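You operate a simulated robot arm through the tools that you are given. There is no shell and no other tool. Be economical: measure what you need, move in short steps, check, and stop when the job is done.

You are at the controls of a simulated robot arm. One attempt, no reset.

JOB
Whip the braided rope's ring end with 3 laps of twine, then couple it to the anchor.
Fine: the twine goes on the whipping jig's roll seat; the ring sits down on the anchor's stub. Set down upright: spool of twine.

It is judged by the outcome, as a careful person would: the job done as asked, and still so three seconds after it is handed in. It fails if anything else is knocked over, pushed out of place, dropped, spilled or broken.

ROBOT AND FRAMES
A 6-joint arm with a two-finger gripper, on a carriage that runs on a rail from [-2.337, 0] to [0.003, 0] (x, y) and turns from -170 to 162 degrees about z. Base frame: it is fixed where the carriage stands at the start and does not move with it; the origin is on the floor, on the carriage's upright axis, x ahead of it, y to its left, z up; the surface under the hand at the start is at about z = 0.75. Lengths are in m, angles in degrees, forces in N, time in s.
Its first joint turns from -166.0 to 166.0 degrees. Places, roughly: crank of the whipping jig [0.6, 0.1, 0.8]; ring end of the braided rope (10x5x10 cm) [0.6, -0.1, 0.8]; roll seat of the whipping jig [0.7, -0.1, 0.8]; stub of the anchor [0.6, -0.4, 0.9]. Payload 2.54 kg.
The tool frame sits at the grasp point between the pads (the TCP): z along the fingers, y along the line on which they close. The tips reach 0.023 m beyond it. The gripper opens to 0.126 m. The gripper's body begins 0.082 m behind the TCP.
Orientation is that of the tool frame in the base frame, as [roll, pitch, yaw] about the fixed x, y, z axes, in that order (R = Rz(yaw) Ry(pitch) Rx(roll)). With the fingers straight down and closing along the base's y, the tool's x points along the base's -x, its y along +y and its z along -z.

CONTROLS
- The arm moves only by the tool drive_tool. Its argument "moves" is a list of rows, each a list of 6 numbers: the shift along the tool's x, y, z in units of 400 mm (1.0 is 400 mm), then the turn, a rotation vector about the tool's x, y, z in units of 120 degrees (1.0 is 120 degrees). In form: [[x, y, z, rx, ry, rz], ...]. A call has 1 to 8 rows; each row is the pose to reach, as a shift and turn from the pose commanded when the call began, along the tool's axes at that moment. "grip" is the closure, from 0 (fully open) to 1 (shut), set as the call begins (left out, the last holds). A call with a number of a shift or a turn outside -1 to 1 is refused whole. A row lasts 0.2 s, in which the tool goes at most 0.05 m and 8.6 degrees; a call with a longer step from one row to the next is refused whole, and so is a gripper value outside its range. Where a pose cannot be reached the arm comes as near as it can. A force on the tool above 40 N (or 10 N above the force at the start of the call, whichever is more), or a blocked arm, ends the call early, and 0.2 s more pass. Each finger halts on what it meets, pressing with about 30 N; the grip force reading is that of the motor and also rises with nothing between the fingers. The clock runs only during rows and for 0.2 s after the last one: add rows that repeat a pose to give the fingers time. It gives the time, the measured TCP pose, the force on the tool (base axes), the opening and the grip force at its end, in the units of the frame above (readings bear some noise), with the torque about the TCP (base axes, N m) and any sound that the robot's microphone picked up, and new pictures: "pictures" is both (left out), scene, wrist or none.
- Cameras (640 x 400 px; columns grow to the right, rows downward): "scene" is now at [0.0529, 0.1482, 1.4285]; the picture's right is [-0.57, -0.82, 0.00], its down [-0.43, 0.30, -0.85] and it looks along [0.70, -0.49, -0.53] (base axes); focal length 260 px, centre (320, 200). "wrist" rides on the gripper at [0.082, 0.014, -0.122] in the tool frame; the picture's right is [-0.17, 0.99, 0.00], its down [-0.79, -0.13, -0.60] and it looks along [-0.59, -0.10, 0.80] (tool axes); focal length 243 px, centre (320, 200). There is no depth. A picture from a camera that has moved, and an enlarged one, comes with that camera's place and axes in the base frame and with its lens.
- move_column(by): slides the trunk up (or, below 0, down) by that many m; the arm and the scene camera ride with it, the base frame stays. It gives what a move gives, with no picture.
- drive_base(legs): drives the robot by 1 to 6 legs, each [ahead, left, turn to the left] in m, m and degrees, along the robot's own axes; the way and the turn of a leg run together, so that a leg with both is an arc; at most 1.5 m and 180 degrees a leg. The arm and the cameras ride along, it lands a little off, and it stops where it bumps. It keeps to its track: a leg is cut to what the track allows. It gives what a move gives, and a new picture of the scene camera.
- aim_head(pan, tilt): turns the head with the scene camera to pan (to the left, within 120 degrees either way) and tilt (down, from -29 to 69), counted from straight ahead of the robot. It gives what a move gives, and a new picture of the scene camera.
- close_up(camera, box): a new picture of the part [left, top, right, bottom] of that camera's present view, enlarged. The clock stands still meanwhile.
- finish_job(): hands the job in; it is judged then, once.

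Go step by step. Nothing tells you exact positions but the pictures and the camera data: compare them with the known pose of the tool, close in by small moves and look again before you grip or let go. The budget is 120 turns and 260 pictures, counting those below and the enlarged ones. Unless the task says otherwise, let go and move clear before handing in, and close with one line.

The tools are called after "Request:" as name(argument=value, ...) on one line, values as JSON. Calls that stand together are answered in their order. drive_tool: Moves the arm, as the interface text tells. Its arguments: {"type":"object","properties":{"moves":{"type":"array"},"grip":{"type":"number"},"pictures":{"type":"string","enum":["both","scene","wrist","none"]}},"required":["moves"]} The other tools are called the same way: move_column (by) slides the trunk up or down; drive_base (legs) drives the base; aim_head (pan, tilt) turns the head that bears the scene camera; close_up (camera, box) takes an enlarged picture of a part of a camera's view; finish_job () hands the job in.

At the start:

```text
clock: 0.0
tcp_pos: [0.5287, -0.1089, 1.161]
tcp_rot: [180.0, 0.0, -180.0]
contact_force: [0.9, 0.5, -0.4]
ft_torque: [0.0, -0.01, -0.02]
width: 0.1261
grasp_force: 0.0
trunk travel left (down, up): [-0.225, 0.265]
robot x, y, heading: [-0.0002, -0.0006, 0.2]
head pan, tilt: [-38.3, 31.5]
```

scene: 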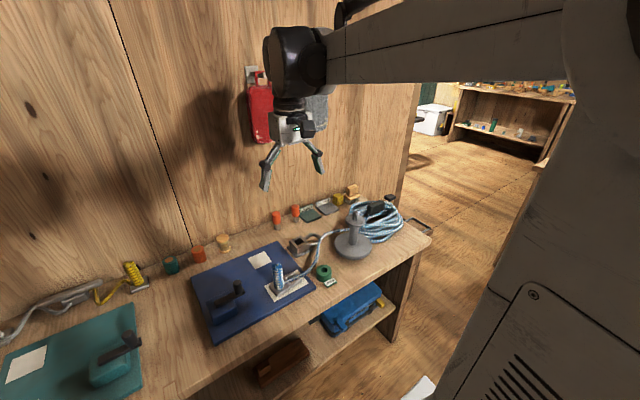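
wrist: 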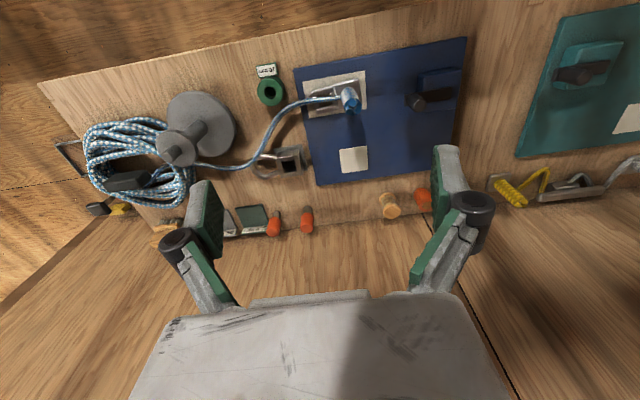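

I see a blue whipping jig board with a crank and the rope's ring end, a green spool labelled near it, and the grey anchor with a stub. I'll take enlarged views first.

Request:
close_up(camera="wrist", box=[240, 30, 480, 190])

Request:
close_up(camera="scene", box=[180, 190, 420, 340])

Request:
close_up(camera="wrist", box=[70, 60, 310, 220])

```text
2.50 times, centred on (360, 110) of wrist
camera zoom: at [0.4457, -0.095, 1.2823], right [0.17, 0.99, 0.0], down [0.79, -0.13, 0.6], along [0.59, -0.1, -0.8], focal length 606 px, centre (220, 425)
```

zoom: 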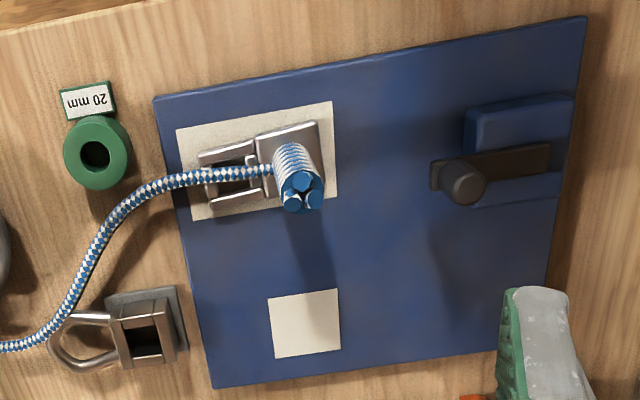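

```text
2.67 times, centred on (300, 265) of scene
camera zoom: at [0.0529, 0.1482, 1.4285], right [-0.57, -0.82, 0.0], down [-0.43, 0.3, -0.85], along [0.7, -0.49, -0.53], focal length 693 px, centre (373, 27)
```

zoom: 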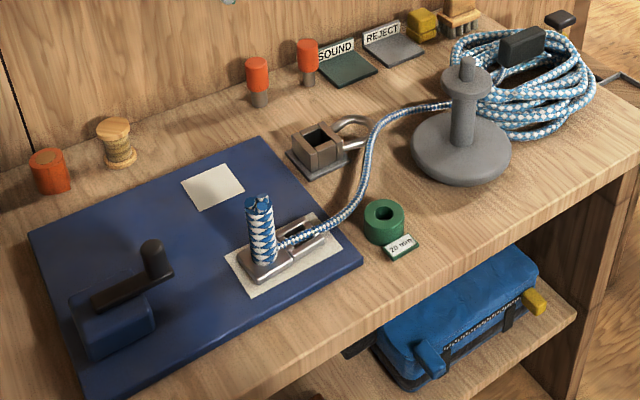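

```text
2.50 times, centred on (190, 140) of wrist
camera zoom: at [0.4457, -0.095, 1.2823], right [0.17, 0.99, 0.0], down [0.79, -0.13, 0.6], along [0.59, -0.1, -0.8], focal length 606 px, centre (645, 350)
```

zoom: 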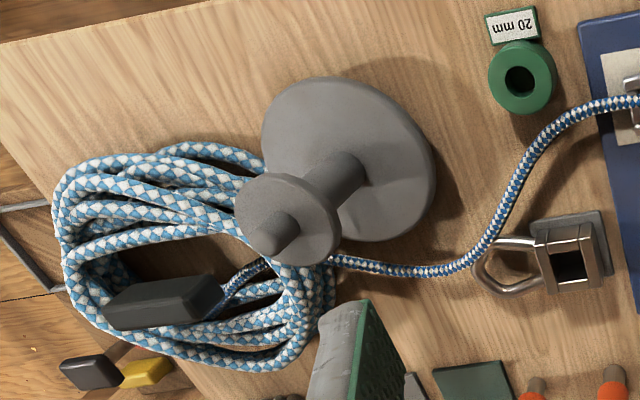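

Request:
drive_tool(moves=[[-0.06, 0.06, 0.06, 0, 0, 0], [-0.12, 0.12, 0.12, 0, 0, 0], [-0.18, 0.18, 0.18, 0, 0, 0], [-0.24, 0.24, 0.24, 0, 0, 0], [-0.3, 0.3, 0.3, 0, 0, 0]])

Request:
close_up(camera="scene", box=[160, 220, 260, 282])

Request:
close_up(camera="scene", box=[260, 180, 420, 280])

```text
clock: 1.2
tcp_pos: [0.6503, 0.0094, 1.0432]
tcp_rot: [-180.0, 0.0, -180.0]
contact_force: [0.0, 1.5, -0.3]
ft_torque: [-0.02, -0.06, 0.0]
width: 0.1259
grasp_force: 0.1
trunk travel left (down, up): [-0.225, 0.265]
robot x, y, heading: [-0.0013, 0.0023, 0.2]
head pan, tilt: [-38.3, 31.5]
camera scene: at [0.0496, 0.1437, 1.429], right [-0.62, -0.78, 0.0], down [-0.41, 0.32, -0.85], along [0.67, -0.53, -0.52], focal length 260 px, centre (320, 200)
camera wrist: at [0.5672, 0.0236, 1.1639], right [0.17, 0.99, 0.0], down [0.79, -0.13, 0.6], along [0.59, -0.1, -0.8], focal length 243 px, centre (320, 200)
```

scene: 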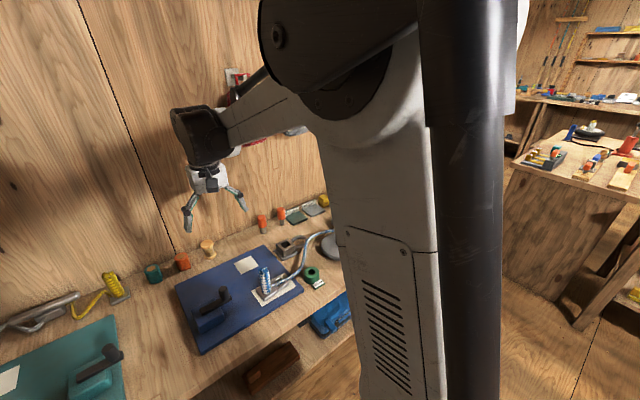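
wrist: 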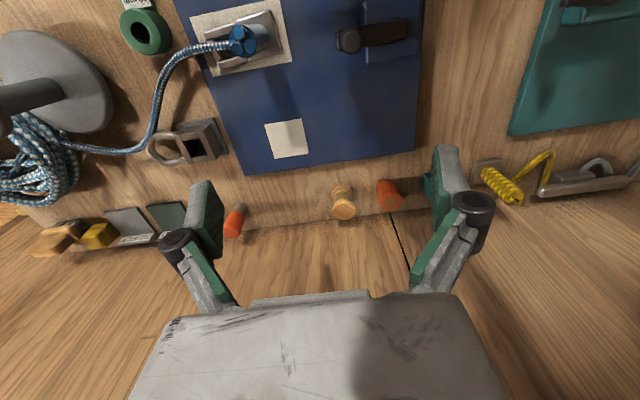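

```text
6.40 times, centred on (210, 251) of scene
camera zoom: at [0.0496, 0.1437, 1.429], right [-0.62, -0.78, 0.0], down [-0.41, 0.32, -0.85], along [0.67, -0.53, -0.52], focal length 1663 px, centre (1024, -126)
```

zoom: 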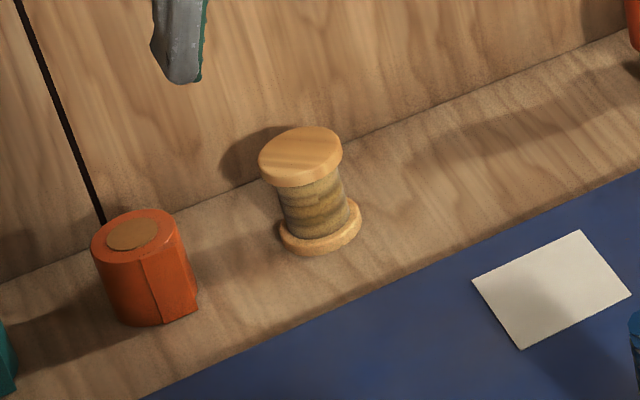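

```text
4.00 times, centred on (340, 230) of scene
camera zoom: at [0.0496, 0.1437, 1.429], right [-0.62, -0.78, 0.0], down [-0.41, 0.32, -0.85], along [0.67, -0.53, -0.52], focal length 1040 px, centre (240, 80)
```

zoom: 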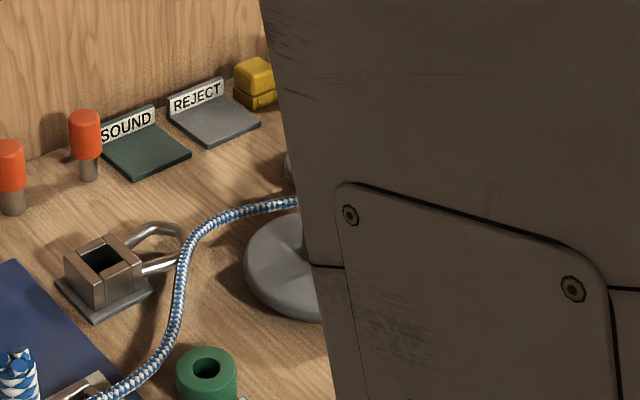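

The wooden spool of twine stands at about (0.866, 0.016), base on the table. I partly close the fingers so they clear the orange roll beside it, and move above the spool.

Request:
drive_tool(moves=[[-0.1, 0.003, 0.04, 0, 0, 0], [-0.2, 0.007, 0.08, 0, 0, 0], [-0.3, 0.01, 0.13, 0, 0, 0], [-0.4, 0.013, 0.17, 0, 0, 0], [-0.48, 0.016, 0.2, 0, 0, 0], [-0.54, 0.017, 0.225, 0, 0, 0]], grip=0.36)

Request:
close_up(camera="scene", box=[120, 160, 280, 260])

```text
clock: 2.6
tcp_pos: [0.8637, 0.0167, 0.9487]
tcp_rot: [179.9, 0.0, 179.9]
contact_force: [0.8, -0.2, 0.6]
ft_torque: [0.02, -0.04, 0.01]
width: 0.0803
grasp_force: 0.1
trunk travel left (down, up): [-0.225, 0.265]
robot x, y, heading: [-0.0046, -0.0007, 0.0]
head pan, tilt: [-38.3, 31.5]
camera scene: at [0.0498, 0.1439, 1.429], right [-0.62, -0.78, 0.0], down [-0.41, 0.32, -0.85], along [0.67, -0.53, -0.52], focal length 260 px, centre (320, 200)
camera wrist: at [0.7816, 0.0301, 1.0707], right [0.17, 0.99, 0.0], down [0.79, -0.13, 0.6], along [0.59, -0.1, -0.8], focal length 243 px, centre (320, 200)
```

scene: 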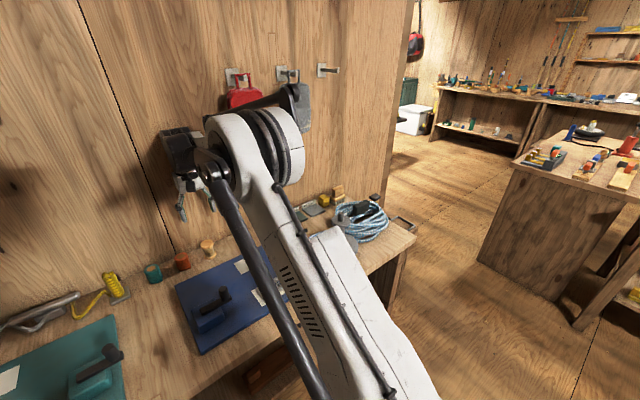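
wrist: 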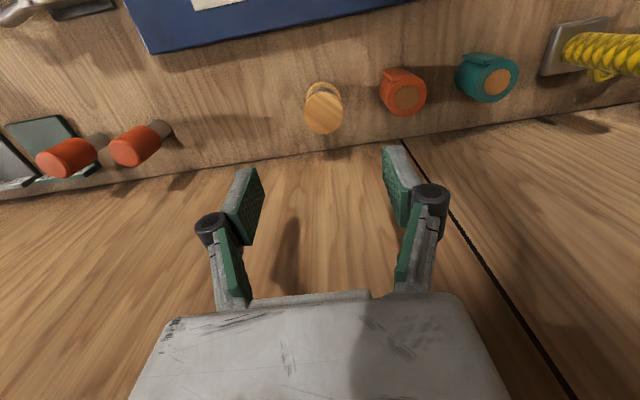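

```text
4.00 times, centred on (200, 210) of scene
camera zoom: at [0.0498, 0.1439, 1.429], right [-0.62, -0.78, 0.0], down [-0.41, 0.32, -0.85], along [0.67, -0.53, -0.52], focal length 1040 px, centre (800, 160)
```

zoom: 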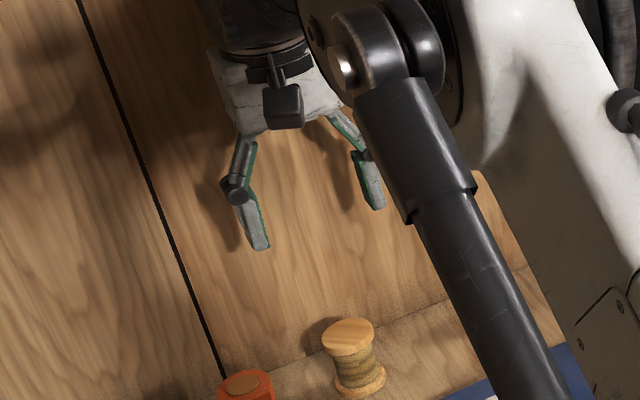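

Request:
drive_tool(moves=[[0.003, 0.004, 0.1, 0, 0, 0], [0.004, 0.004, 0.2, 0, 0, 0], [0.004, 0.004, 0.26, 0, 0, 0]])

Request:
close_up(camera="scene", box=[140, 180, 260, 255])

```text
clock: 3.4
tcp_pos: [0.8608, 0.0183, 0.845]
tcp_rot: [180.0, -0.1, 179.9]
contact_force: [-0.4, -0.5, 0.0]
ft_torque: [0.01, 0.03, 0.01]
width: 0.0806
grasp_force: 0.0
trunk travel left (down, up): [-0.225, 0.265]
robot x, y, heading: [-0.0029, 0.0004, -0.1]
head pan, tilt: [-38.3, 31.5]
camera scene: at [0.0499, 0.144, 1.429], right [-0.62, -0.78, 0.0], down [-0.41, 0.32, -0.85], along [0.67, -0.53, -0.52], focal length 260 px, centre (320, 200)
camera wrist: at [0.7789, 0.0325, 0.968], right [0.17, 0.99, 0.0], down [0.79, -0.13, 0.6], along [0.59, -0.1, -0.8], focal length 243 px, centre (320, 200)
```

scene: 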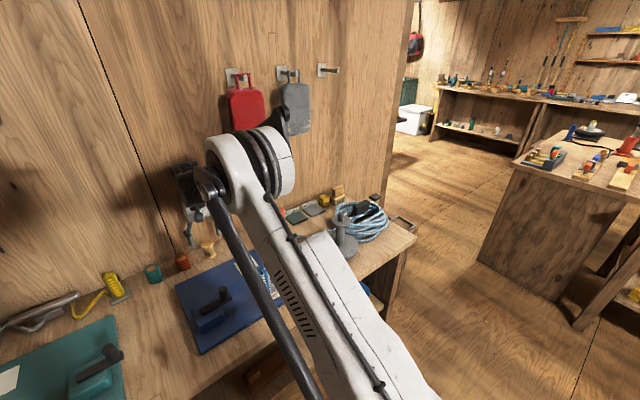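
wrist: 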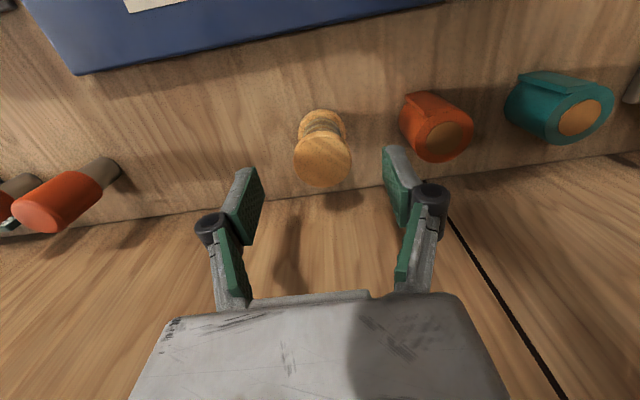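

```text
5.33 times, centred on (200, 218) of scene
camera zoom: at [0.0499, 0.144, 1.429], right [-0.62, -0.78, 0.0], down [-0.41, 0.32, -0.85], along [0.67, -0.53, -0.52], focal length 1386 px, centre (960, 107)
```

zoom: 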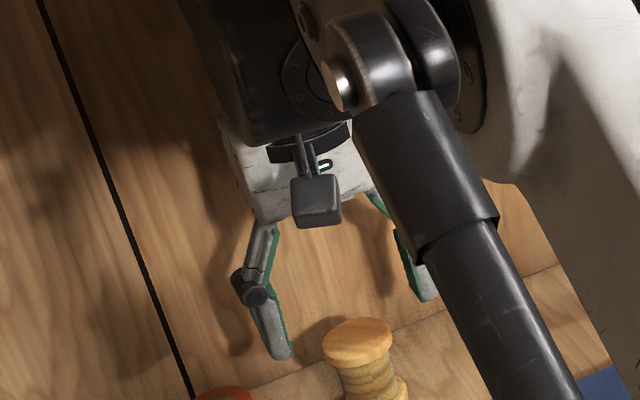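

Request:
drive_tool(moves=[[-0.002, 0.004, 0.06, 0, 0, 0], [-0.003, 0.004, 0.12, 0, 0, 0], [-0.003, 0.004, 0.163, 0, 0, 0], [-0.003, 0.004, 0.163, 0, 0, 0]])

```text
clock: 4.4
tcp_pos: [0.8604, 0.0198, 0.7823]
tcp_rot: [180.0, 0.0, -180.0]
contact_force: [-0.4, -0.4, 0.5]
ft_torque: [0.03, 0.01, 0.04]
width: 0.0805
grasp_force: 0.1
trunk travel left (down, up): [-0.225, 0.265]
robot x, y, heading: [0.0011, 0.0001, 0.3]
head pan, tilt: [-38.3, 31.5]
camera scene: at [0.0499, 0.1439, 1.429], right [-0.62, -0.78, 0.0], down [-0.41, 0.32, -0.85], along [0.67, -0.53, -0.52], focal length 260 px, centre (320, 200)
camera wrist: at [0.7785, 0.034, 0.9044], right [0.17, 0.99, 0.0], down [0.79, -0.13, 0.6], along [0.59, -0.1, -0.8], focal length 243 px, centre (320, 200)
```

scene: 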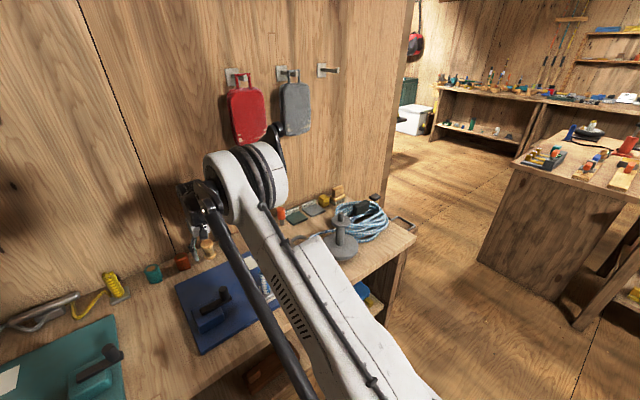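
wrist: 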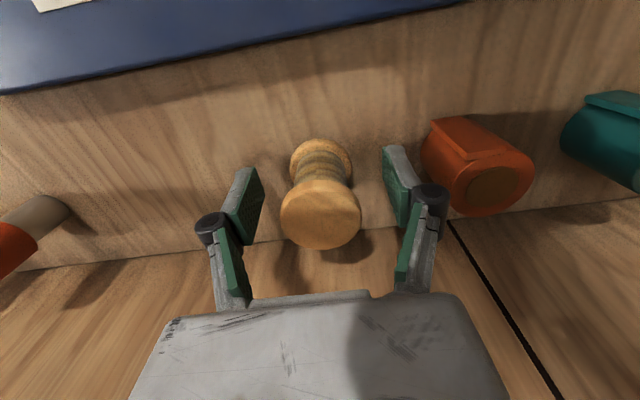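

Request:
drive_tool(moves=[[0.007, 0.002, 0, 0, 0, 0]], pictures="none")

Request:
drive_tool(moves=[[0, 0, 0, 0, 0, 0], [0, 0, 0, 0, 0, 0], [0, 0, 0, 0, 0, 0], [0, 0, 0, 0, 0, 0]], grip=1, pictures="wrist")

```text
clock: 4.8
tcp_pos: [0.8592, 0.0216, 0.7829]
tcp_rot: [-180.0, -0.1, -180.0]
contact_force: [0.4, -0.7, -0.3]
ft_torque: [0.0, 0.02, 0.02]
width: 0.0804
grasp_force: 0.0
trunk travel left (down, up): [-0.225, 0.265]
robot x, y, heading: [0.0007, 0.0009, 0.1]
head pan, tilt: [-38.3, 31.5]
```

```text
clock: 5.8
tcp_pos: [0.8595, 0.0213, 0.783]
tcp_rot: [180.0, 0.0, -179.9]
contact_force: [0.5, 1.1, -0.5]
ft_torque: [0.0, 0.05, -0.02]
width: 0.0338
grasp_force: 30.0
trunk travel left (down, up): [-0.225, 0.265]
robot x, y, heading: [-0.0017, 0.0002, 0.2]
head pan, tilt: [-38.3, 31.5]
camera wrist: at [0.7768, 0.0348, 0.9043], right [0.17, 0.99, 0.0], down [0.79, -0.13, 0.6], along [0.59, -0.1, -0.8], focal length 243 px, centre (320, 200)
```

wrist: 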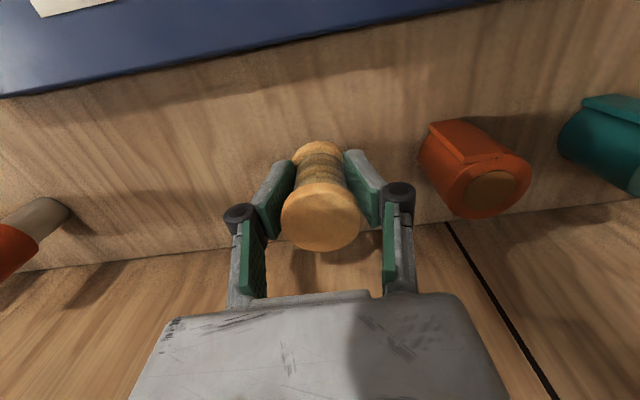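

Spool held. I lift it straight up and carry it above the white seat square near (0.722, -0.061).

Request:
drive_tool(moves=[[0, 0, -0.06, 0, 0, 0], [0, 0, -0.15, 0, 0, 0], [0, 0, -0.24, 0, 0, 0], [0.09, -0.05, -0.25, 0, 0, 0], [0.18, -0.1, -0.25, 0, 0, 0], [0.26, -0.15, -0.25, 0, 0, 0], [0.344, -0.206, -0.25, 0, 0, 0], [0.344, -0.206, -0.25, 0, 0, 0]])

Request:
close_up(camera="scene", box=[180, 200, 300, 275])

```text
clock: 7.6
tcp_pos: [0.7219, -0.0621, 0.879]
tcp_rot: [-179.9, 0.1, -180.0]
contact_force: [-0.3, 0.3, -0.2]
ft_torque: [0.01, -0.03, -0.01]
width: 0.0341
grasp_force: 30.0
trunk travel left (down, up): [-0.225, 0.265]
robot x, y, heading: [-0.0009, -0.0004, 0.0]
head pan, tilt: [-38.3, 31.5]
camera scene: at [0.0495, 0.1437, 1.429], right [-0.62, -0.78, 0.0], down [-0.41, 0.32, -0.85], along [0.67, -0.53, -0.52], focal length 260 px, centre (320, 200)
camera wrist: at [0.6403, -0.0481, 1.0002], right [0.17, 0.99, 0.0], down [0.79, -0.13, 0.6], along [0.59, -0.1, -0.8], focal length 243 px, centre (320, 200)
```

scene: 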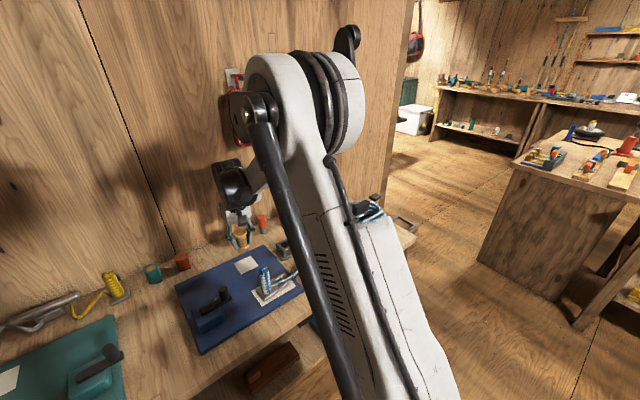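
wrist: 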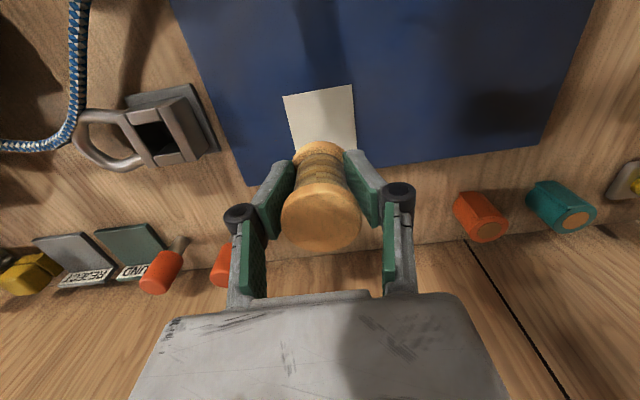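

```text
5.33 times, centred on (240, 238) of scene
camera zoom: at [0.0495, 0.1437, 1.429], right [-0.62, -0.78, 0.0], down [-0.41, 0.32, -0.85], along [0.67, -0.53, -0.52], focal length 1386 px, centre (747, 0)
```

zoom: 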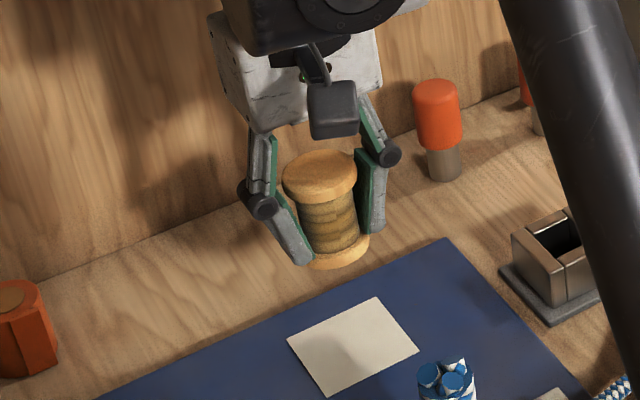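

Request:
drive_tool(moves=[[-0.015, 0, 0.05, 0, 0, 0], [-0.015, 0, 0.11, 0, 0, 0], [-0.015, 0, 0.155, 0, 0, 0], [-0.015, 0, 0.155, 0, 0, 0]])

Request:
close_up(camera="scene", box=[200, 220, 296, 280])

```text
clock: 8.6
tcp_pos: [0.7286, -0.0638, 0.8184]
tcp_rot: [180.0, 0.0, -180.0]
contact_force: [0.6, 0.5, -0.4]
ft_torque: [0.03, 0.03, 0.01]
width: 0.0334
grasp_force: 30.2
trunk travel left (down, up): [-0.225, 0.265]
robot x, y, heading: [-0.0013, 0.0006, -0.3]
head pan, tilt: [-38.3, 31.5]
camera scene: at [0.05, 0.1439, 1.429], right [-0.62, -0.78, 0.0], down [-0.41, 0.32, -0.85], along [0.67, -0.53, -0.52], focal length 260 px, centre (320, 200)
camera wrist: at [0.6466, -0.0486, 0.9398], right [0.17, 0.99, 0.0], down [0.79, -0.13, 0.6], along [0.59, -0.1, -0.8], focal length 243 px, centre (320, 200)
```

scene: 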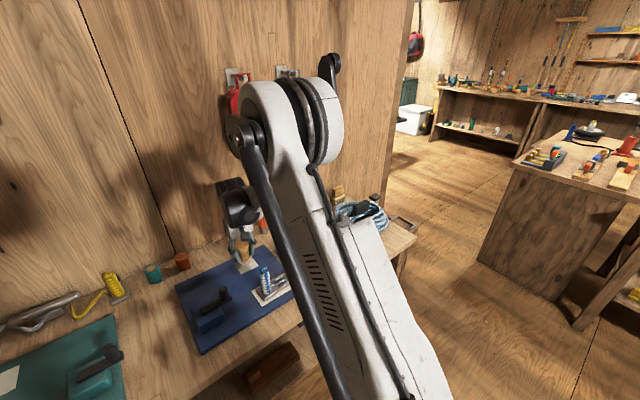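
wrist: 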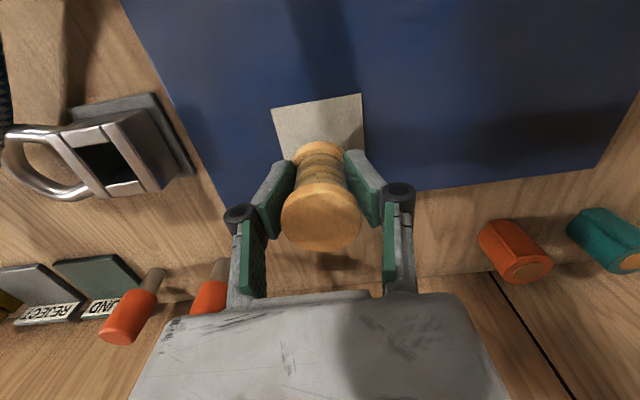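

```text
6.67 times, centred on (248, 250) of scene
camera zoom: at [0.05, 0.1439, 1.429], right [-0.62, -0.78, 0.0], down [-0.41, 0.32, -0.85], along [0.67, -0.53, -0.52], focal length 1732 px, centre (800, -133)
```

zoom: 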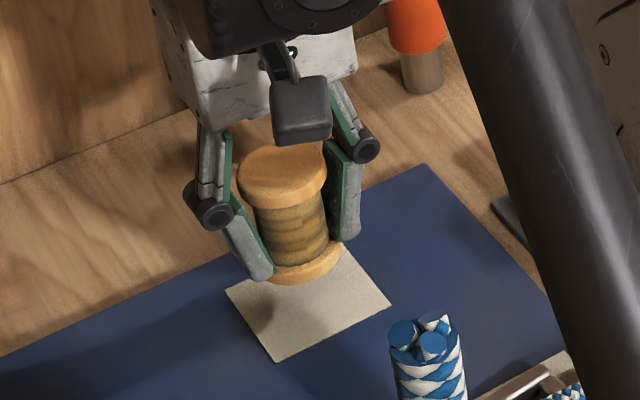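

Request:
drive_tool(moves=[[0, 0.001, 0.02, 0, 0, 0], [0, 0.001, 0.03, 0, 0, 0], [0, 0.001, 0.035, 0, 0, 0], [0, 0.001, 0.04, 0, 0, 0]], pictures="none")

Request:
close_up(camera="scene", box=[200, 220, 296, 280])

```text
clock: 9.6
tcp_pos: [0.728, -0.0617, 0.8027]
tcp_rot: [180.0, 0.1, 180.0]
contact_force: [0.0, 0.0, -0.2]
ft_torque: [-0.02, -0.02, 0.0]
width: 0.0341
grasp_force: 30.5
trunk travel left (down, up): [-0.225, 0.265]
robot x, y, heading: [0.0004, 0.0022, 0.1]
head pan, tilt: [-38.3, 31.5]
```

```text
6.67 times, centred on (248, 250) of scene
camera zoom: at [0.0499, 0.1439, 1.429], right [-0.62, -0.78, 0.0], down [-0.41, 0.32, -0.85], along [0.67, -0.53, -0.52], focal length 1732 px, centre (800, -133)
```

zoom: 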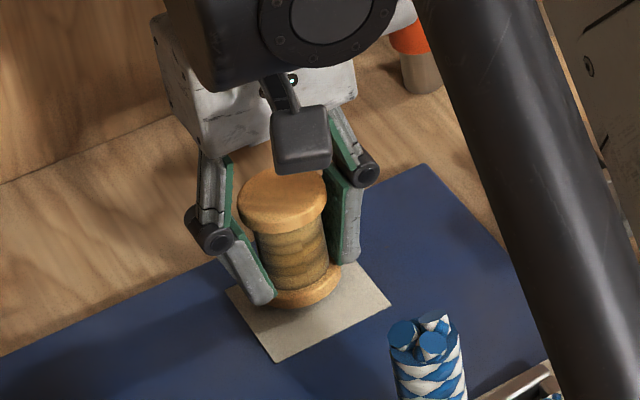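

Request:
drive_tool(moves=[[0, 0, 0.006, 0, 0, 0], [0, 0, 0.011, 0, 0, 0], [0, 0, 0.014, 0, 0, 0], [0, 0, 0.014, 0, 0, 0]], pictures="none")

```text
clock: 10.6
tcp_pos: [0.7299, -0.0602, 0.7972]
tcp_rot: [-180.0, 0.0, 180.0]
contact_force: [0.5, 0.2, -0.7]
ft_torque: [0.02, -0.02, -0.02]
width: 0.034
grasp_force: 30.2
trunk travel left (down, up): [-0.225, 0.265]
robot x, y, heading: [0.0013, -0.0003, -0.0]
head pan, tilt: [-38.3, 31.5]
```

Request:
drive_tool(moves=[[0.004, -0.003, 0.004, 0, 0, 0], [0.004, -0.003, 0.007, 0, 0, 0], [0.004, -0.003, 0.01, 0, 0, 0], [0.004, -0.003, 0.01, 0, 0, 0]], pictures="none")

Request:
close_up(camera="scene", box=[200, 220, 296, 280])

```text
clock: 11.6
tcp_pos: [0.7264, -0.0621, 0.7954]
tcp_rot: [180.0, 0.1, -180.0]
contact_force: [4.7, -0.1, 24.3]
ft_torque: [0.01, -0.18, 0.01]
width: 0.0339
grasp_force: 30.3
trunk travel left (down, up): [-0.225, 0.265]
robot x, y, heading: [-0.0035, -0.0013, 0.2]
head pan, tilt: [-38.3, 31.5]
```

```text
6.67 times, centred on (248, 250) of scene
camera zoom: at [0.0485, 0.144, 1.4292], right [-0.62, -0.78, 0.0], down [-0.41, 0.32, -0.85], along [0.67, -0.53, -0.52], focal length 1732 px, centre (800, -133)
```

zoom: 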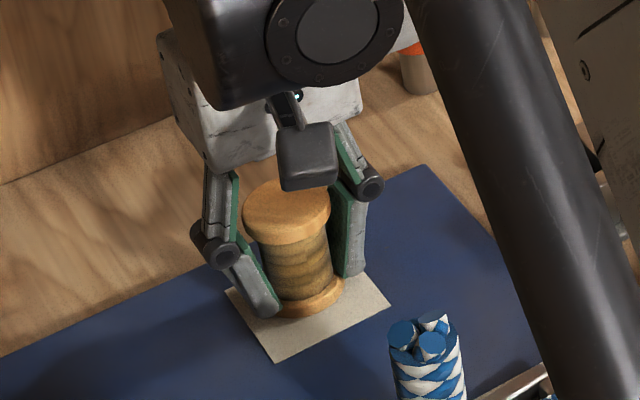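

It touches the seat, centred. I ease the pressure off and open the fingers.

Request:
drive_tool(moves=[[0, 0, -0.003, 0, 0, 0]], pictures="none")

Request:
drive_tool(moves=[[0, 0, 0, 0, 0, 0], [0, 0, 0, 0, 0, 0], [0, 0, 0, 0, 0, 0]], grip=0.4, pictures="wrist")

```text
clock: 12.0
tcp_pos: [0.7271, -0.0614, 0.796]
tcp_rot: [-179.9, 0.0, 180.0]
contact_force: [1.8, 0.2, 4.0]
ft_torque: [-0.01, -0.12, -0.03]
width: 0.0339
grasp_force: 30.1
trunk travel left (down, up): [-0.225, 0.265]
robot x, y, heading: [-0.0036, 0.0026, 0.1]
head pan, tilt: [-38.3, 31.5]
```

```text
clock: 12.8
tcp_pos: [0.7271, -0.0614, 0.7965]
tcp_rot: [-180.0, -0.1, 180.0]
contact_force: [0.4, 0.6, -0.5]
ft_torque: [0.04, -0.02, -0.01]
width: 0.0757
grasp_force: 0.1
trunk travel left (down, up): [-0.225, 0.265]
robot x, y, heading: [-0.0002, 0.0014, 0.1]
head pan, tilt: [-38.3, 31.5]
camera wrist: at [0.645, -0.047, 0.9172], right [0.17, 0.99, 0.0], down [0.79, -0.13, 0.6], along [0.59, -0.1, -0.8], focal length 243 px, centre (320, 200)
```

wrist: 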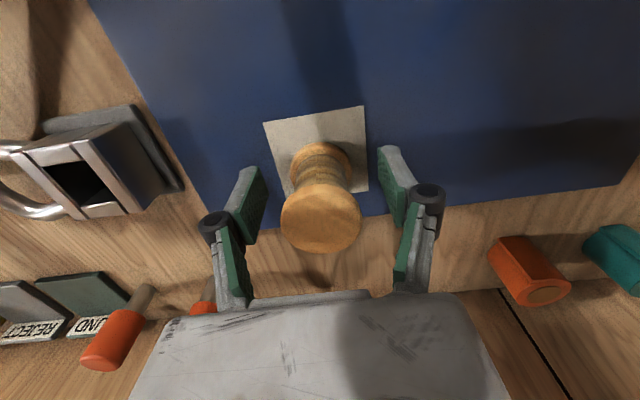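

Request:
drive_tool(moves=[[0, 0, -0.1, 0, 0, 0], [0, 0, -0.2, 0, 0, 0], [0.1, 0, -0.26, 0, 0, 0], [0.2, 0, -0.3, 0, 0, 0], [0.2, 0, -0.3, 0, 0, 0]], pictures="none")

Request:
close_up(camera="wrist", box=[240, 60, 400, 160])

Request:
close_up(camera="scene", box=[200, 220, 296, 280])

```text
clock: 14.0
tcp_pos: [0.6475, -0.0616, 0.9175]
tcp_rot: [180.0, -0.1, -180.0]
contact_force: [-0.5, -0.3, 0.6]
ft_torque: [0.02, -0.03, -0.03]
width: 0.0756
grasp_force: 0.0
trunk travel left (down, up): [-0.225, 0.265]
robot x, y, heading: [0.0023, -0.0, -0.0]
head pan, tilt: [-38.3, 31.5]
```

```text
4.00 times, centred on (320, 110) of wrist
camera zoom: at [0.5655, -0.0463, 1.0387], right [0.17, 0.99, 0.0], down [0.79, -0.13, 0.6], along [0.59, -0.1, -0.8], focal length 970 px, centre (320, 560)
```

zoom: 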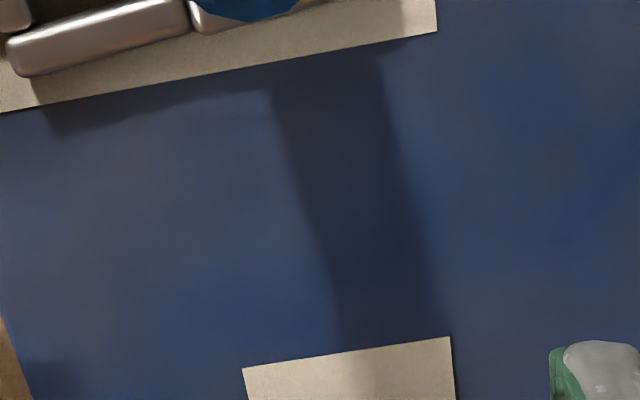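

```text
6.67 times, centred on (248, 250) of scene
camera zoom: at [0.0493, 0.1439, 1.429], right [-0.62, -0.78, 0.0], down [-0.41, 0.32, -0.85], along [0.67, -0.53, -0.52], focal length 1732 px, centre (800, -133)
```

zoom: 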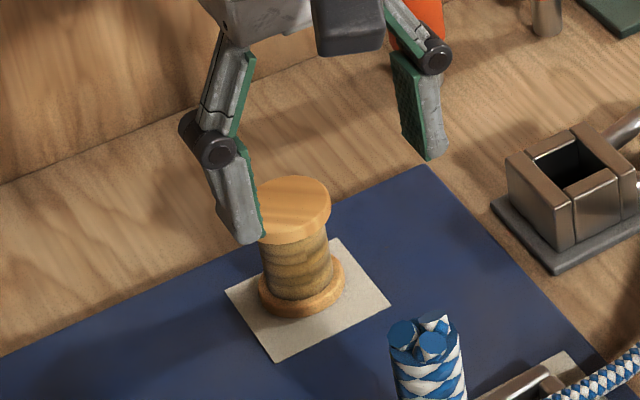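

The spool sits about 7 mm too far toward the wall on its seat; I'll regrip it, lift a hair, shift it and set it down again.

Request:
drive_tool(moves=[[-0.1, 0, 0.03, 0, 0, 0], [-0.2, 0, 0.08, 0, 0, 0], [-0.2, 0, 0.16, 0, 0, 0], [-0.2, 0, 0.24, 0, 0, 0], [-0.2, 0, 0.3, 0, 0, 0], [-0.2, 0, 0.3, 0, 0, 0]], pictures="none")

Request:
drive_tool(moves=[[0, 0, 0, 0, 0, 0], [0, 0, 0, 0, 0, 0], [0, 0, 0, 0, 0, 0], [0, 0, -0.01, 0, 0, 0], [0.009, 0, -0.01, 0, 0, 0], [0.018, 0, -0.01, 0, 0, 0], [0.018, 0, -0.01, 0, 0, 0]], grip=1, pictures="none")

Request:
close_up(camera="scene", box=[200, 220, 296, 280])

```text
clock: 15.4
tcp_pos: [0.7266, -0.0634, 0.7937]
tcp_rot: [179.9, 0.0, 180.0]
contact_force: [0.0, 0.3, 0.5]
ft_torque: [-0.02, 0.0, 0.02]
width: 0.0754
grasp_force: 0.1
trunk travel left (down, up): [-0.225, 0.265]
robot x, y, heading: [0.005, 0.0023, -0.1]
head pan, tilt: [-38.3, 31.5]
```

```text
clock: 17.0
tcp_pos: [0.721, -0.0628, 0.7975]
tcp_rot: [-179.9, 0.0, 180.0]
contact_force: [-0.1, -0.6, -0.9]
ft_torque: [0.02, 0.0, 0.02]
width: 0.0337
grasp_force: 29.4
trunk travel left (down, up): [-0.225, 0.265]
robot x, y, heading: [0.0002, -0.0057, -0.0]
head pan, tilt: [-38.3, 31.5]
```

```text
6.67 times, centred on (248, 250) of scene
camera zoom: at [0.0499, 0.1439, 1.429], right [-0.62, -0.78, 0.0], down [-0.41, 0.32, -0.85], along [0.67, -0.53, -0.52], focal length 1732 px, centre (800, -133)
```

zoom: 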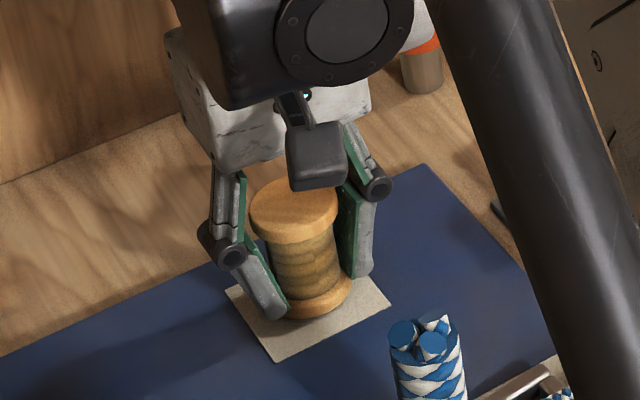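

Request:
drive_tool(moves=[[0.004, 0.001, 0.004, 0, 0, 0], [0.005, 0.001, 0.008, 0, 0, 0], [0.005, 0.001, 0.01, 0, 0, 0]], pictures="none")

Request:
drive_tool(moves=[[0, 0, 0, 0, 0, 0], [0, 0, 0, 0, 0, 0], [0, 0, 0, 0, 0, 0], [0, 0, 0, 0, 0, 0]], grip=0.4, pictures="none")

Request:
drive_tool(moves=[[0, 0, -0.1, 0, 0, 0], [0, 0, -0.2, 0, 0, 0], [0, 0, -0.3, 0, 0, 0], [0, 0.1, -0.36, 0, 0, 0], [0, 0.2, -0.4, 0, 0, 0], [0, 0.3, -0.44, 0, 0, 0], [0, 0.4, -0.44, 0, 0, 0]])

Request:
close_up(camera="scene", box=[200, 220, 296, 280])

```text
clock: 17.8
tcp_pos: [0.7185, -0.0611, 0.7954]
tcp_rot: [180.0, 0.0, 180.0]
contact_force: [-0.1, -0.6, -1.6]
ft_torque: [0.0, -0.01, 0.0]
width: 0.034
grasp_force: 29.9
trunk travel left (down, up): [-0.225, 0.265]
robot x, y, heading: [0.0018, -0.0028, 0.3]
head pan, tilt: [-38.3, 31.5]
```

```text
clock: 18.8
tcp_pos: [0.7183, -0.0613, 0.7961]
tcp_rot: [180.0, 0.0, -180.0]
contact_force: [0.1, 0.2, 0.9]
ft_torque: [0.0, -0.02, 0.01]
width: 0.0761
grasp_force: 0.1
trunk travel left (down, up): [-0.225, 0.265]
robot x, y, heading: [-0.0024, -0.0028, -0.3]
head pan, tilt: [-38.3, 31.5]
```

```text
clock: 20.4
tcp_pos: [0.7137, 0.0982, 0.9719]
tcp_rot: [-179.9, 0.2, 180.0]
contact_force: [-0.8, 0.6, -0.6]
ft_torque: [0.01, -0.02, 0.0]
width: 0.0757
grasp_force: 0.1
trunk travel left (down, up): [-0.225, 0.265]
robot x, y, heading: [-0.0003, 0.0009, 0.1]
head pan, tilt: [-38.3, 31.5]
camera scene: at [0.0497, 0.1434, 1.429], right [-0.62, -0.78, 0.0], down [-0.41, 0.32, -0.85], along [0.67, -0.53, -0.52], focal length 260 px, centre (320, 200)
camera wrist: at [0.6322, 0.1123, 1.0929], right [0.17, 0.99, 0.0], down [0.79, -0.13, 0.6], along [0.59, -0.1, -0.8], focal length 243 px, centre (320, 200)
```

scene: 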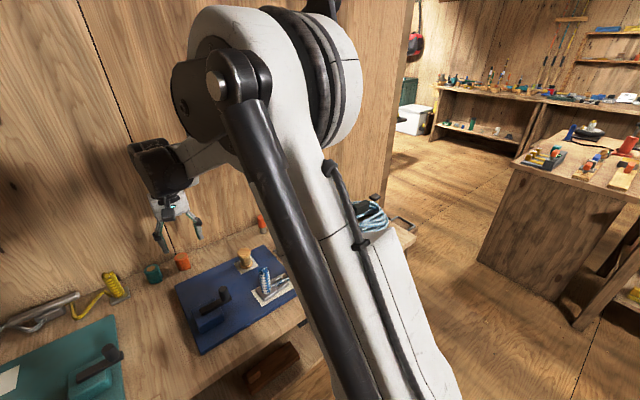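
wrist: 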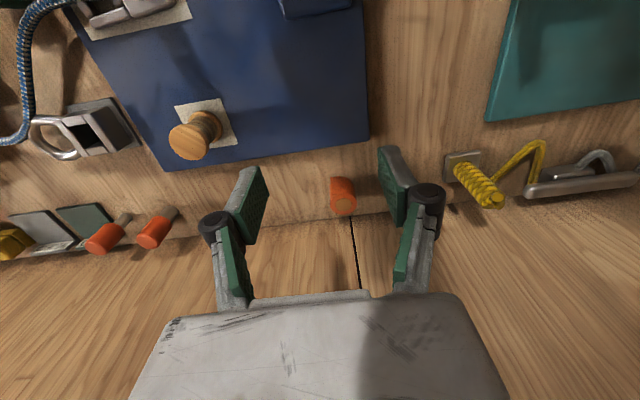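

```text
6.67 times, centred on (248, 250) of scene
camera zoom: at [0.0497, 0.1434, 1.429], right [-0.62, -0.78, 0.0], down [-0.41, 0.32, -0.85], along [0.67, -0.53, -0.52], focal length 1732 px, centre (800, -133)
```

zoom: 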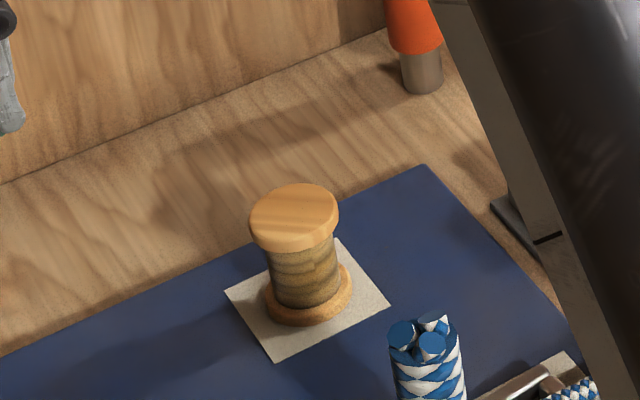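

The spool is now centred on its seat. Next I look at the crank.

Request:
close_up(camera="scene", box=[170, 270, 266, 330])

Request:
drive_tool(moves=[[0.12, -0.01, 0, 0, 0, 0], [0.24, -0.02, 0, 0, 0, 0], [0.36, -0.02, 0, 0, 0, 0], [0.48, -0.02, 0, 0, 0, 0], [0.54, -0.02, 0, 0, 0, 0]])

```text
6.67 times, centred on (218, 300) of scene
camera zoom: at [0.0497, 0.1434, 1.429], right [-0.62, -0.78, 0.0], down [-0.41, 0.32, -0.85], along [0.67, -0.53, -0.52], focal length 1732 px, centre (1000, -467)
```

zoom: 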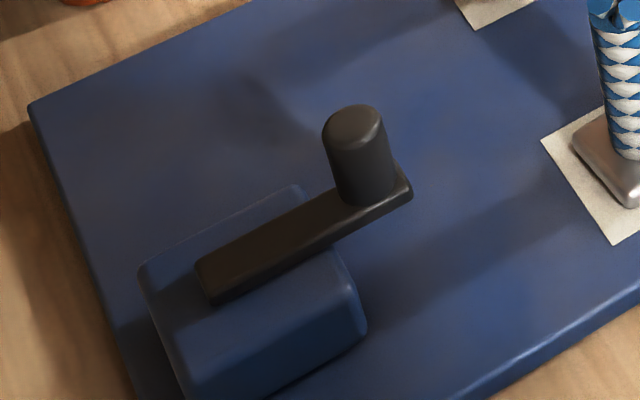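

```text
clock: 21.6
tcp_pos: [0.5, 0.0912, 0.9692]
tcp_rot: [180.0, -0.1, 179.9]
contact_force: [0.1, -0.3, 0.2]
ft_torque: [-0.01, -0.01, -0.03]
width: 0.0755
grasp_force: 0.0
trunk travel left (down, up): [-0.225, 0.265]
robot x, y, heading: [-0.0022, 0.0015, 0.1]
head pan, tilt: [-38.3, 31.5]
camera scene: at [0.0498, 0.1439, 1.429], right [-0.62, -0.78, 0.0], down [-0.41, 0.32, -0.85], along [0.67, -0.53, -0.52], focal length 260 px, centre (320, 200)
camera wrist: at [0.4165, 0.1047, 1.0918], right [0.17, 0.99, 0.0], down [0.79, -0.13, 0.6], along [0.59, -0.1, -0.8], focal length 243 px, centre (320, 200)
```

scene: 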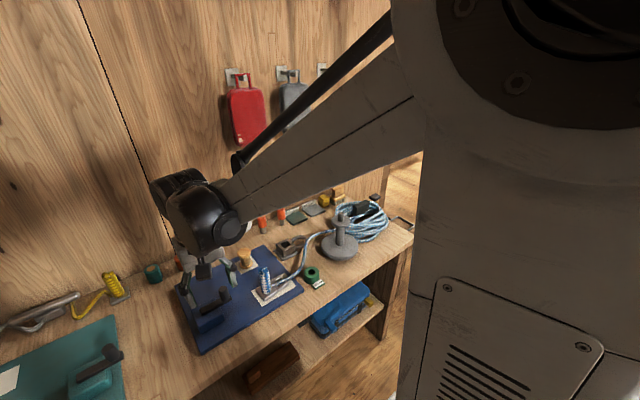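
wrist: 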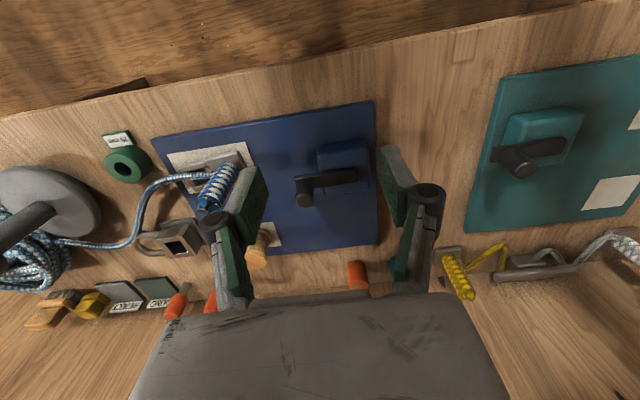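

Request:
close_up(camera="wrist", box=[260, 120, 420, 220])

```text
4.00 times, centred on (340, 170) of wrist
camera zoom: at [0.4165, 0.1047, 1.0918], right [0.17, 0.99, 0.0], down [0.79, -0.13, 0.6], along [0.59, -0.1, -0.8], focal length 970 px, centre (240, 320)
```

zoom: 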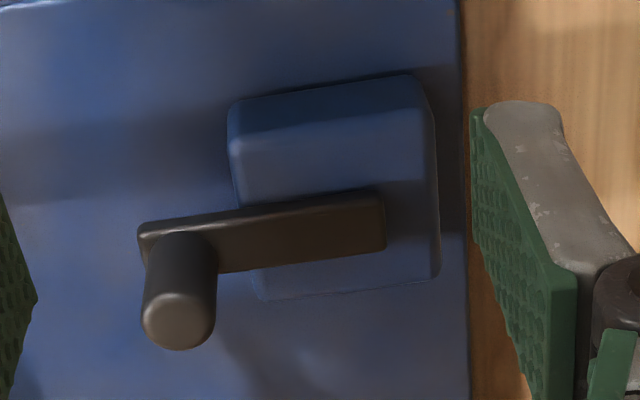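

Crank knob at about (0.580, 0.057), z 0.826–0.866, pivot about (0.581, 0.112). I move over the knob and check.

Request:
drive_tool(moves=[[-0.07, -0.03, 0.05, 0, 0, 0], [-0.14, -0.06, 0.1, 0, 0, 0], [-0.2, -0.087, 0.13, 0, 0, 0], [-0.2, -0.087, 0.15, 0, 0, 0]])

Request:
close_up(camera="scene", box=[160, 250, 272, 320])

```text
clock: 22.6
tcp_pos: [0.5825, 0.0563, 0.9098]
tcp_rot: [180.0, 0.1, 180.0]
contact_force: [0.3, 0.1, 0.7]
ft_torque: [0.02, -0.02, 0.03]
width: 0.0757
grasp_force: 0.0
trunk travel left (down, up): [-0.225, 0.265]
robot x, y, heading: [-0.0042, 0.0001, 0.3]
head pan, tilt: [-38.3, 31.5]
camera scene: at [0.05, 0.1438, 1.429], right [-0.62, -0.78, 0.0], down [-0.41, 0.32, -0.85], along [0.67, -0.53, -0.52], focal length 260 px, centre (320, 200)
camera wrist: at [0.5, 0.0699, 1.032], right [0.17, 0.99, 0.0], down [0.79, -0.13, 0.6], along [0.59, -0.1, -0.8], focal length 243 px, centre (320, 200)
```

scene: 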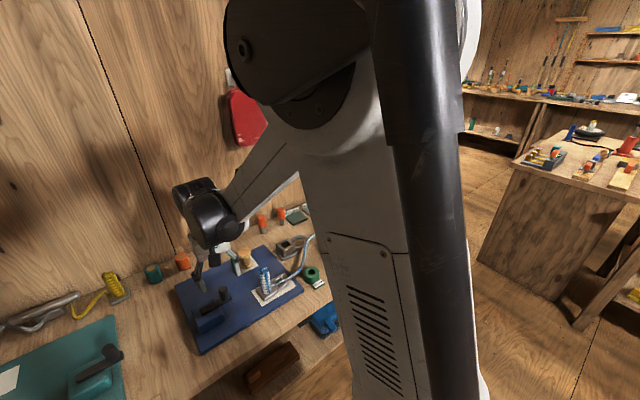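
wrist: 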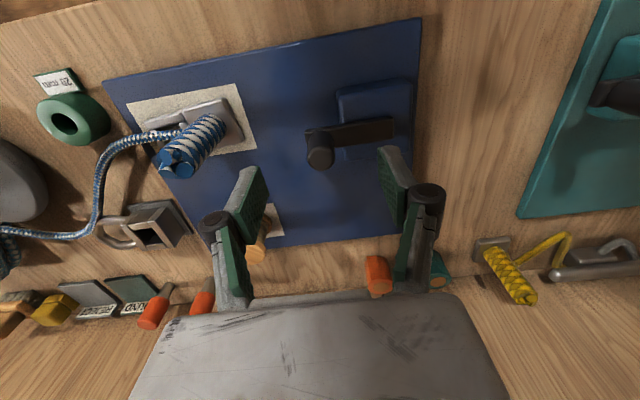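

```text
5.71 times, centred on (216, 285) of scene
camera zoom: at [0.05, 0.1438, 1.429], right [-0.62, -0.78, 0.0], down [-0.41, 0.32, -0.85], along [0.67, -0.53, -0.52], focal length 1485 px, centre (914, -286)
```

zoom: 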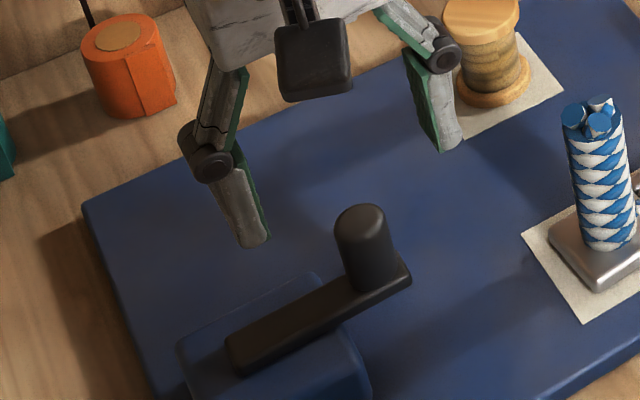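

Request:
drive_tool(moves=[[0, 0, 0.06, 0, 0, 0], [0, 0, 0.11, 0, 0, 0], [0, 0, 0.142, 0, 0, 0], [0, 0, 0.142, 0, 0, 0]])

Request:
close_up(camera="scene", box=[160, 250, 272, 320])

```text
clock: 23.6
tcp_pos: [0.5828, 0.0572, 0.8551]
tcp_rot: [179.9, 0.0, -180.0]
contact_force: [0.8, -0.7, 0.3]
ft_torque: [0.0, 0.0, -0.01]
width: 0.0754
grasp_force: 0.1
trunk travel left (down, up): [-0.225, 0.265]
robot x, y, heading: [0.002, 0.0048, -0.1]
head pan, tilt: [-38.3, 31.5]
camera scene: at [0.0499, 0.1439, 1.429], right [-0.62, -0.78, 0.0], down [-0.41, 0.32, -0.85], along [0.67, -0.53, -0.52], focal length 260 px, centre (320, 200)
camera wrist: at [0.5005, 0.0709, 0.9757], right [0.17, 0.99, 0.0], down [0.79, -0.13, 0.6], along [0.59, -0.1, -0.8], focal length 243 px, centre (320, 200)
```

scene: 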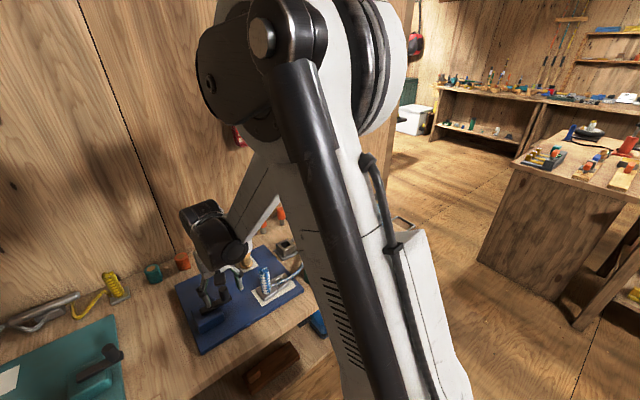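
wrist: 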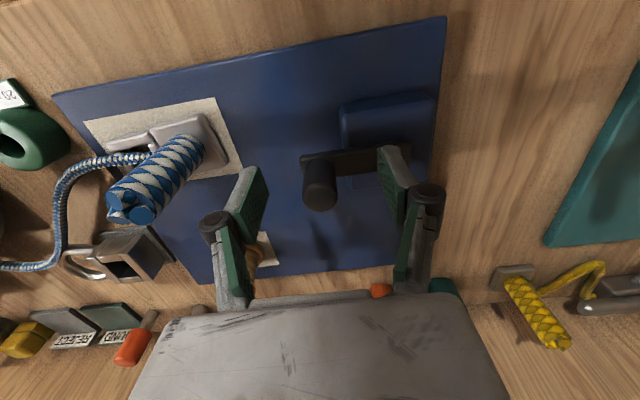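

```text
5.71 times, centred on (216, 285) of scene
camera zoom: at [0.0499, 0.1439, 1.429], right [-0.62, -0.78, 0.0], down [-0.41, 0.32, -0.85], along [0.67, -0.53, -0.52], focal length 1485 px, centre (914, -286)
```

zoom: 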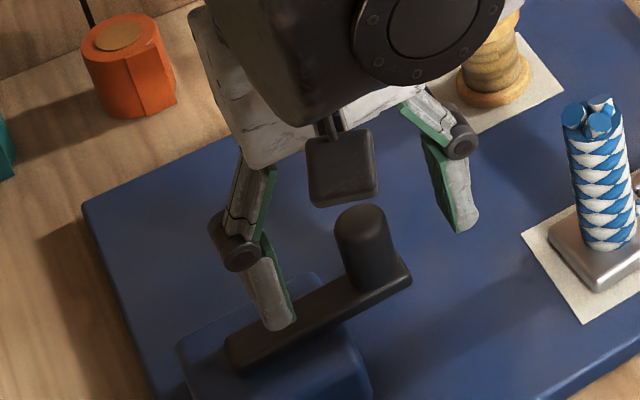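

Request:
drive_tool(moves=[[0.006, 0.001, 0, 0, 0, 0], [0.006, 0.001, 0, 0, 0, 0], [0.006, 0.001, 0, 0, 0, 0], [0.006, 0.001, 0, 0, 0, 0], [0.006, 0.001, 0, 0, 0, 0]], grip=1, pictures="wrist")

```text
clock: 24.8
tcp_pos: [0.5795, 0.0561, 0.8547]
tcp_rot: [-180.0, 0.0, 179.9]
contact_force: [-0.9, -24.8, -6.5]
ft_torque: [-0.51, -0.16, -0.25]
width: 0.024
grasp_force: 44.8
trunk travel left (down, up): [-0.225, 0.265]
robot x, y, heading: [0.0002, -0.002, 0.1]
head pan, tilt: [-38.3, 31.5]
camera wrist: at [0.4977, 0.0693, 0.9757], right [0.17, 0.99, 0.0], down [0.79, -0.13, 0.6], along [0.59, -0.1, -0.8], focal length 243 px, centre (320, 200)
```

wrist: 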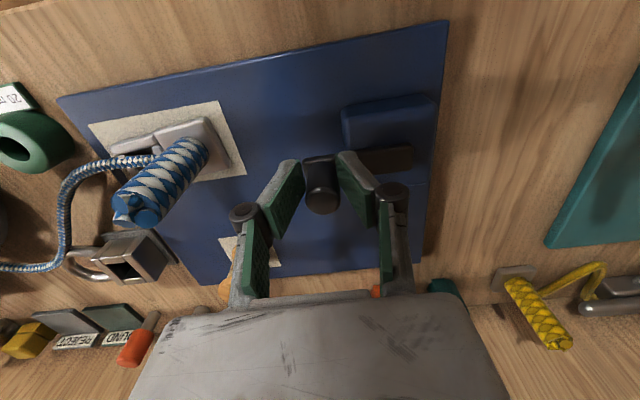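

Request:
drive_tool(moves=[[0, -0.004, 0, 0, 0, 0], [0, -0.004, 0, 0, 0, 0]], pictures="none")

```text
clock: 25.4
tcp_pos: [0.5804, 0.0551, 0.8551]
tcp_rot: [179.9, 0.0, 179.9]
contact_force: [0.0, -17.9, -3.1]
ft_torque: [-0.34, 0.2, -0.23]
width: 0.0241
grasp_force: 45.3
trunk travel left (down, up): [-0.225, 0.265]
robot x, y, heading: [0.0015, -0.0004, -0.1]
head pan, tilt: [-38.3, 31.5]
```

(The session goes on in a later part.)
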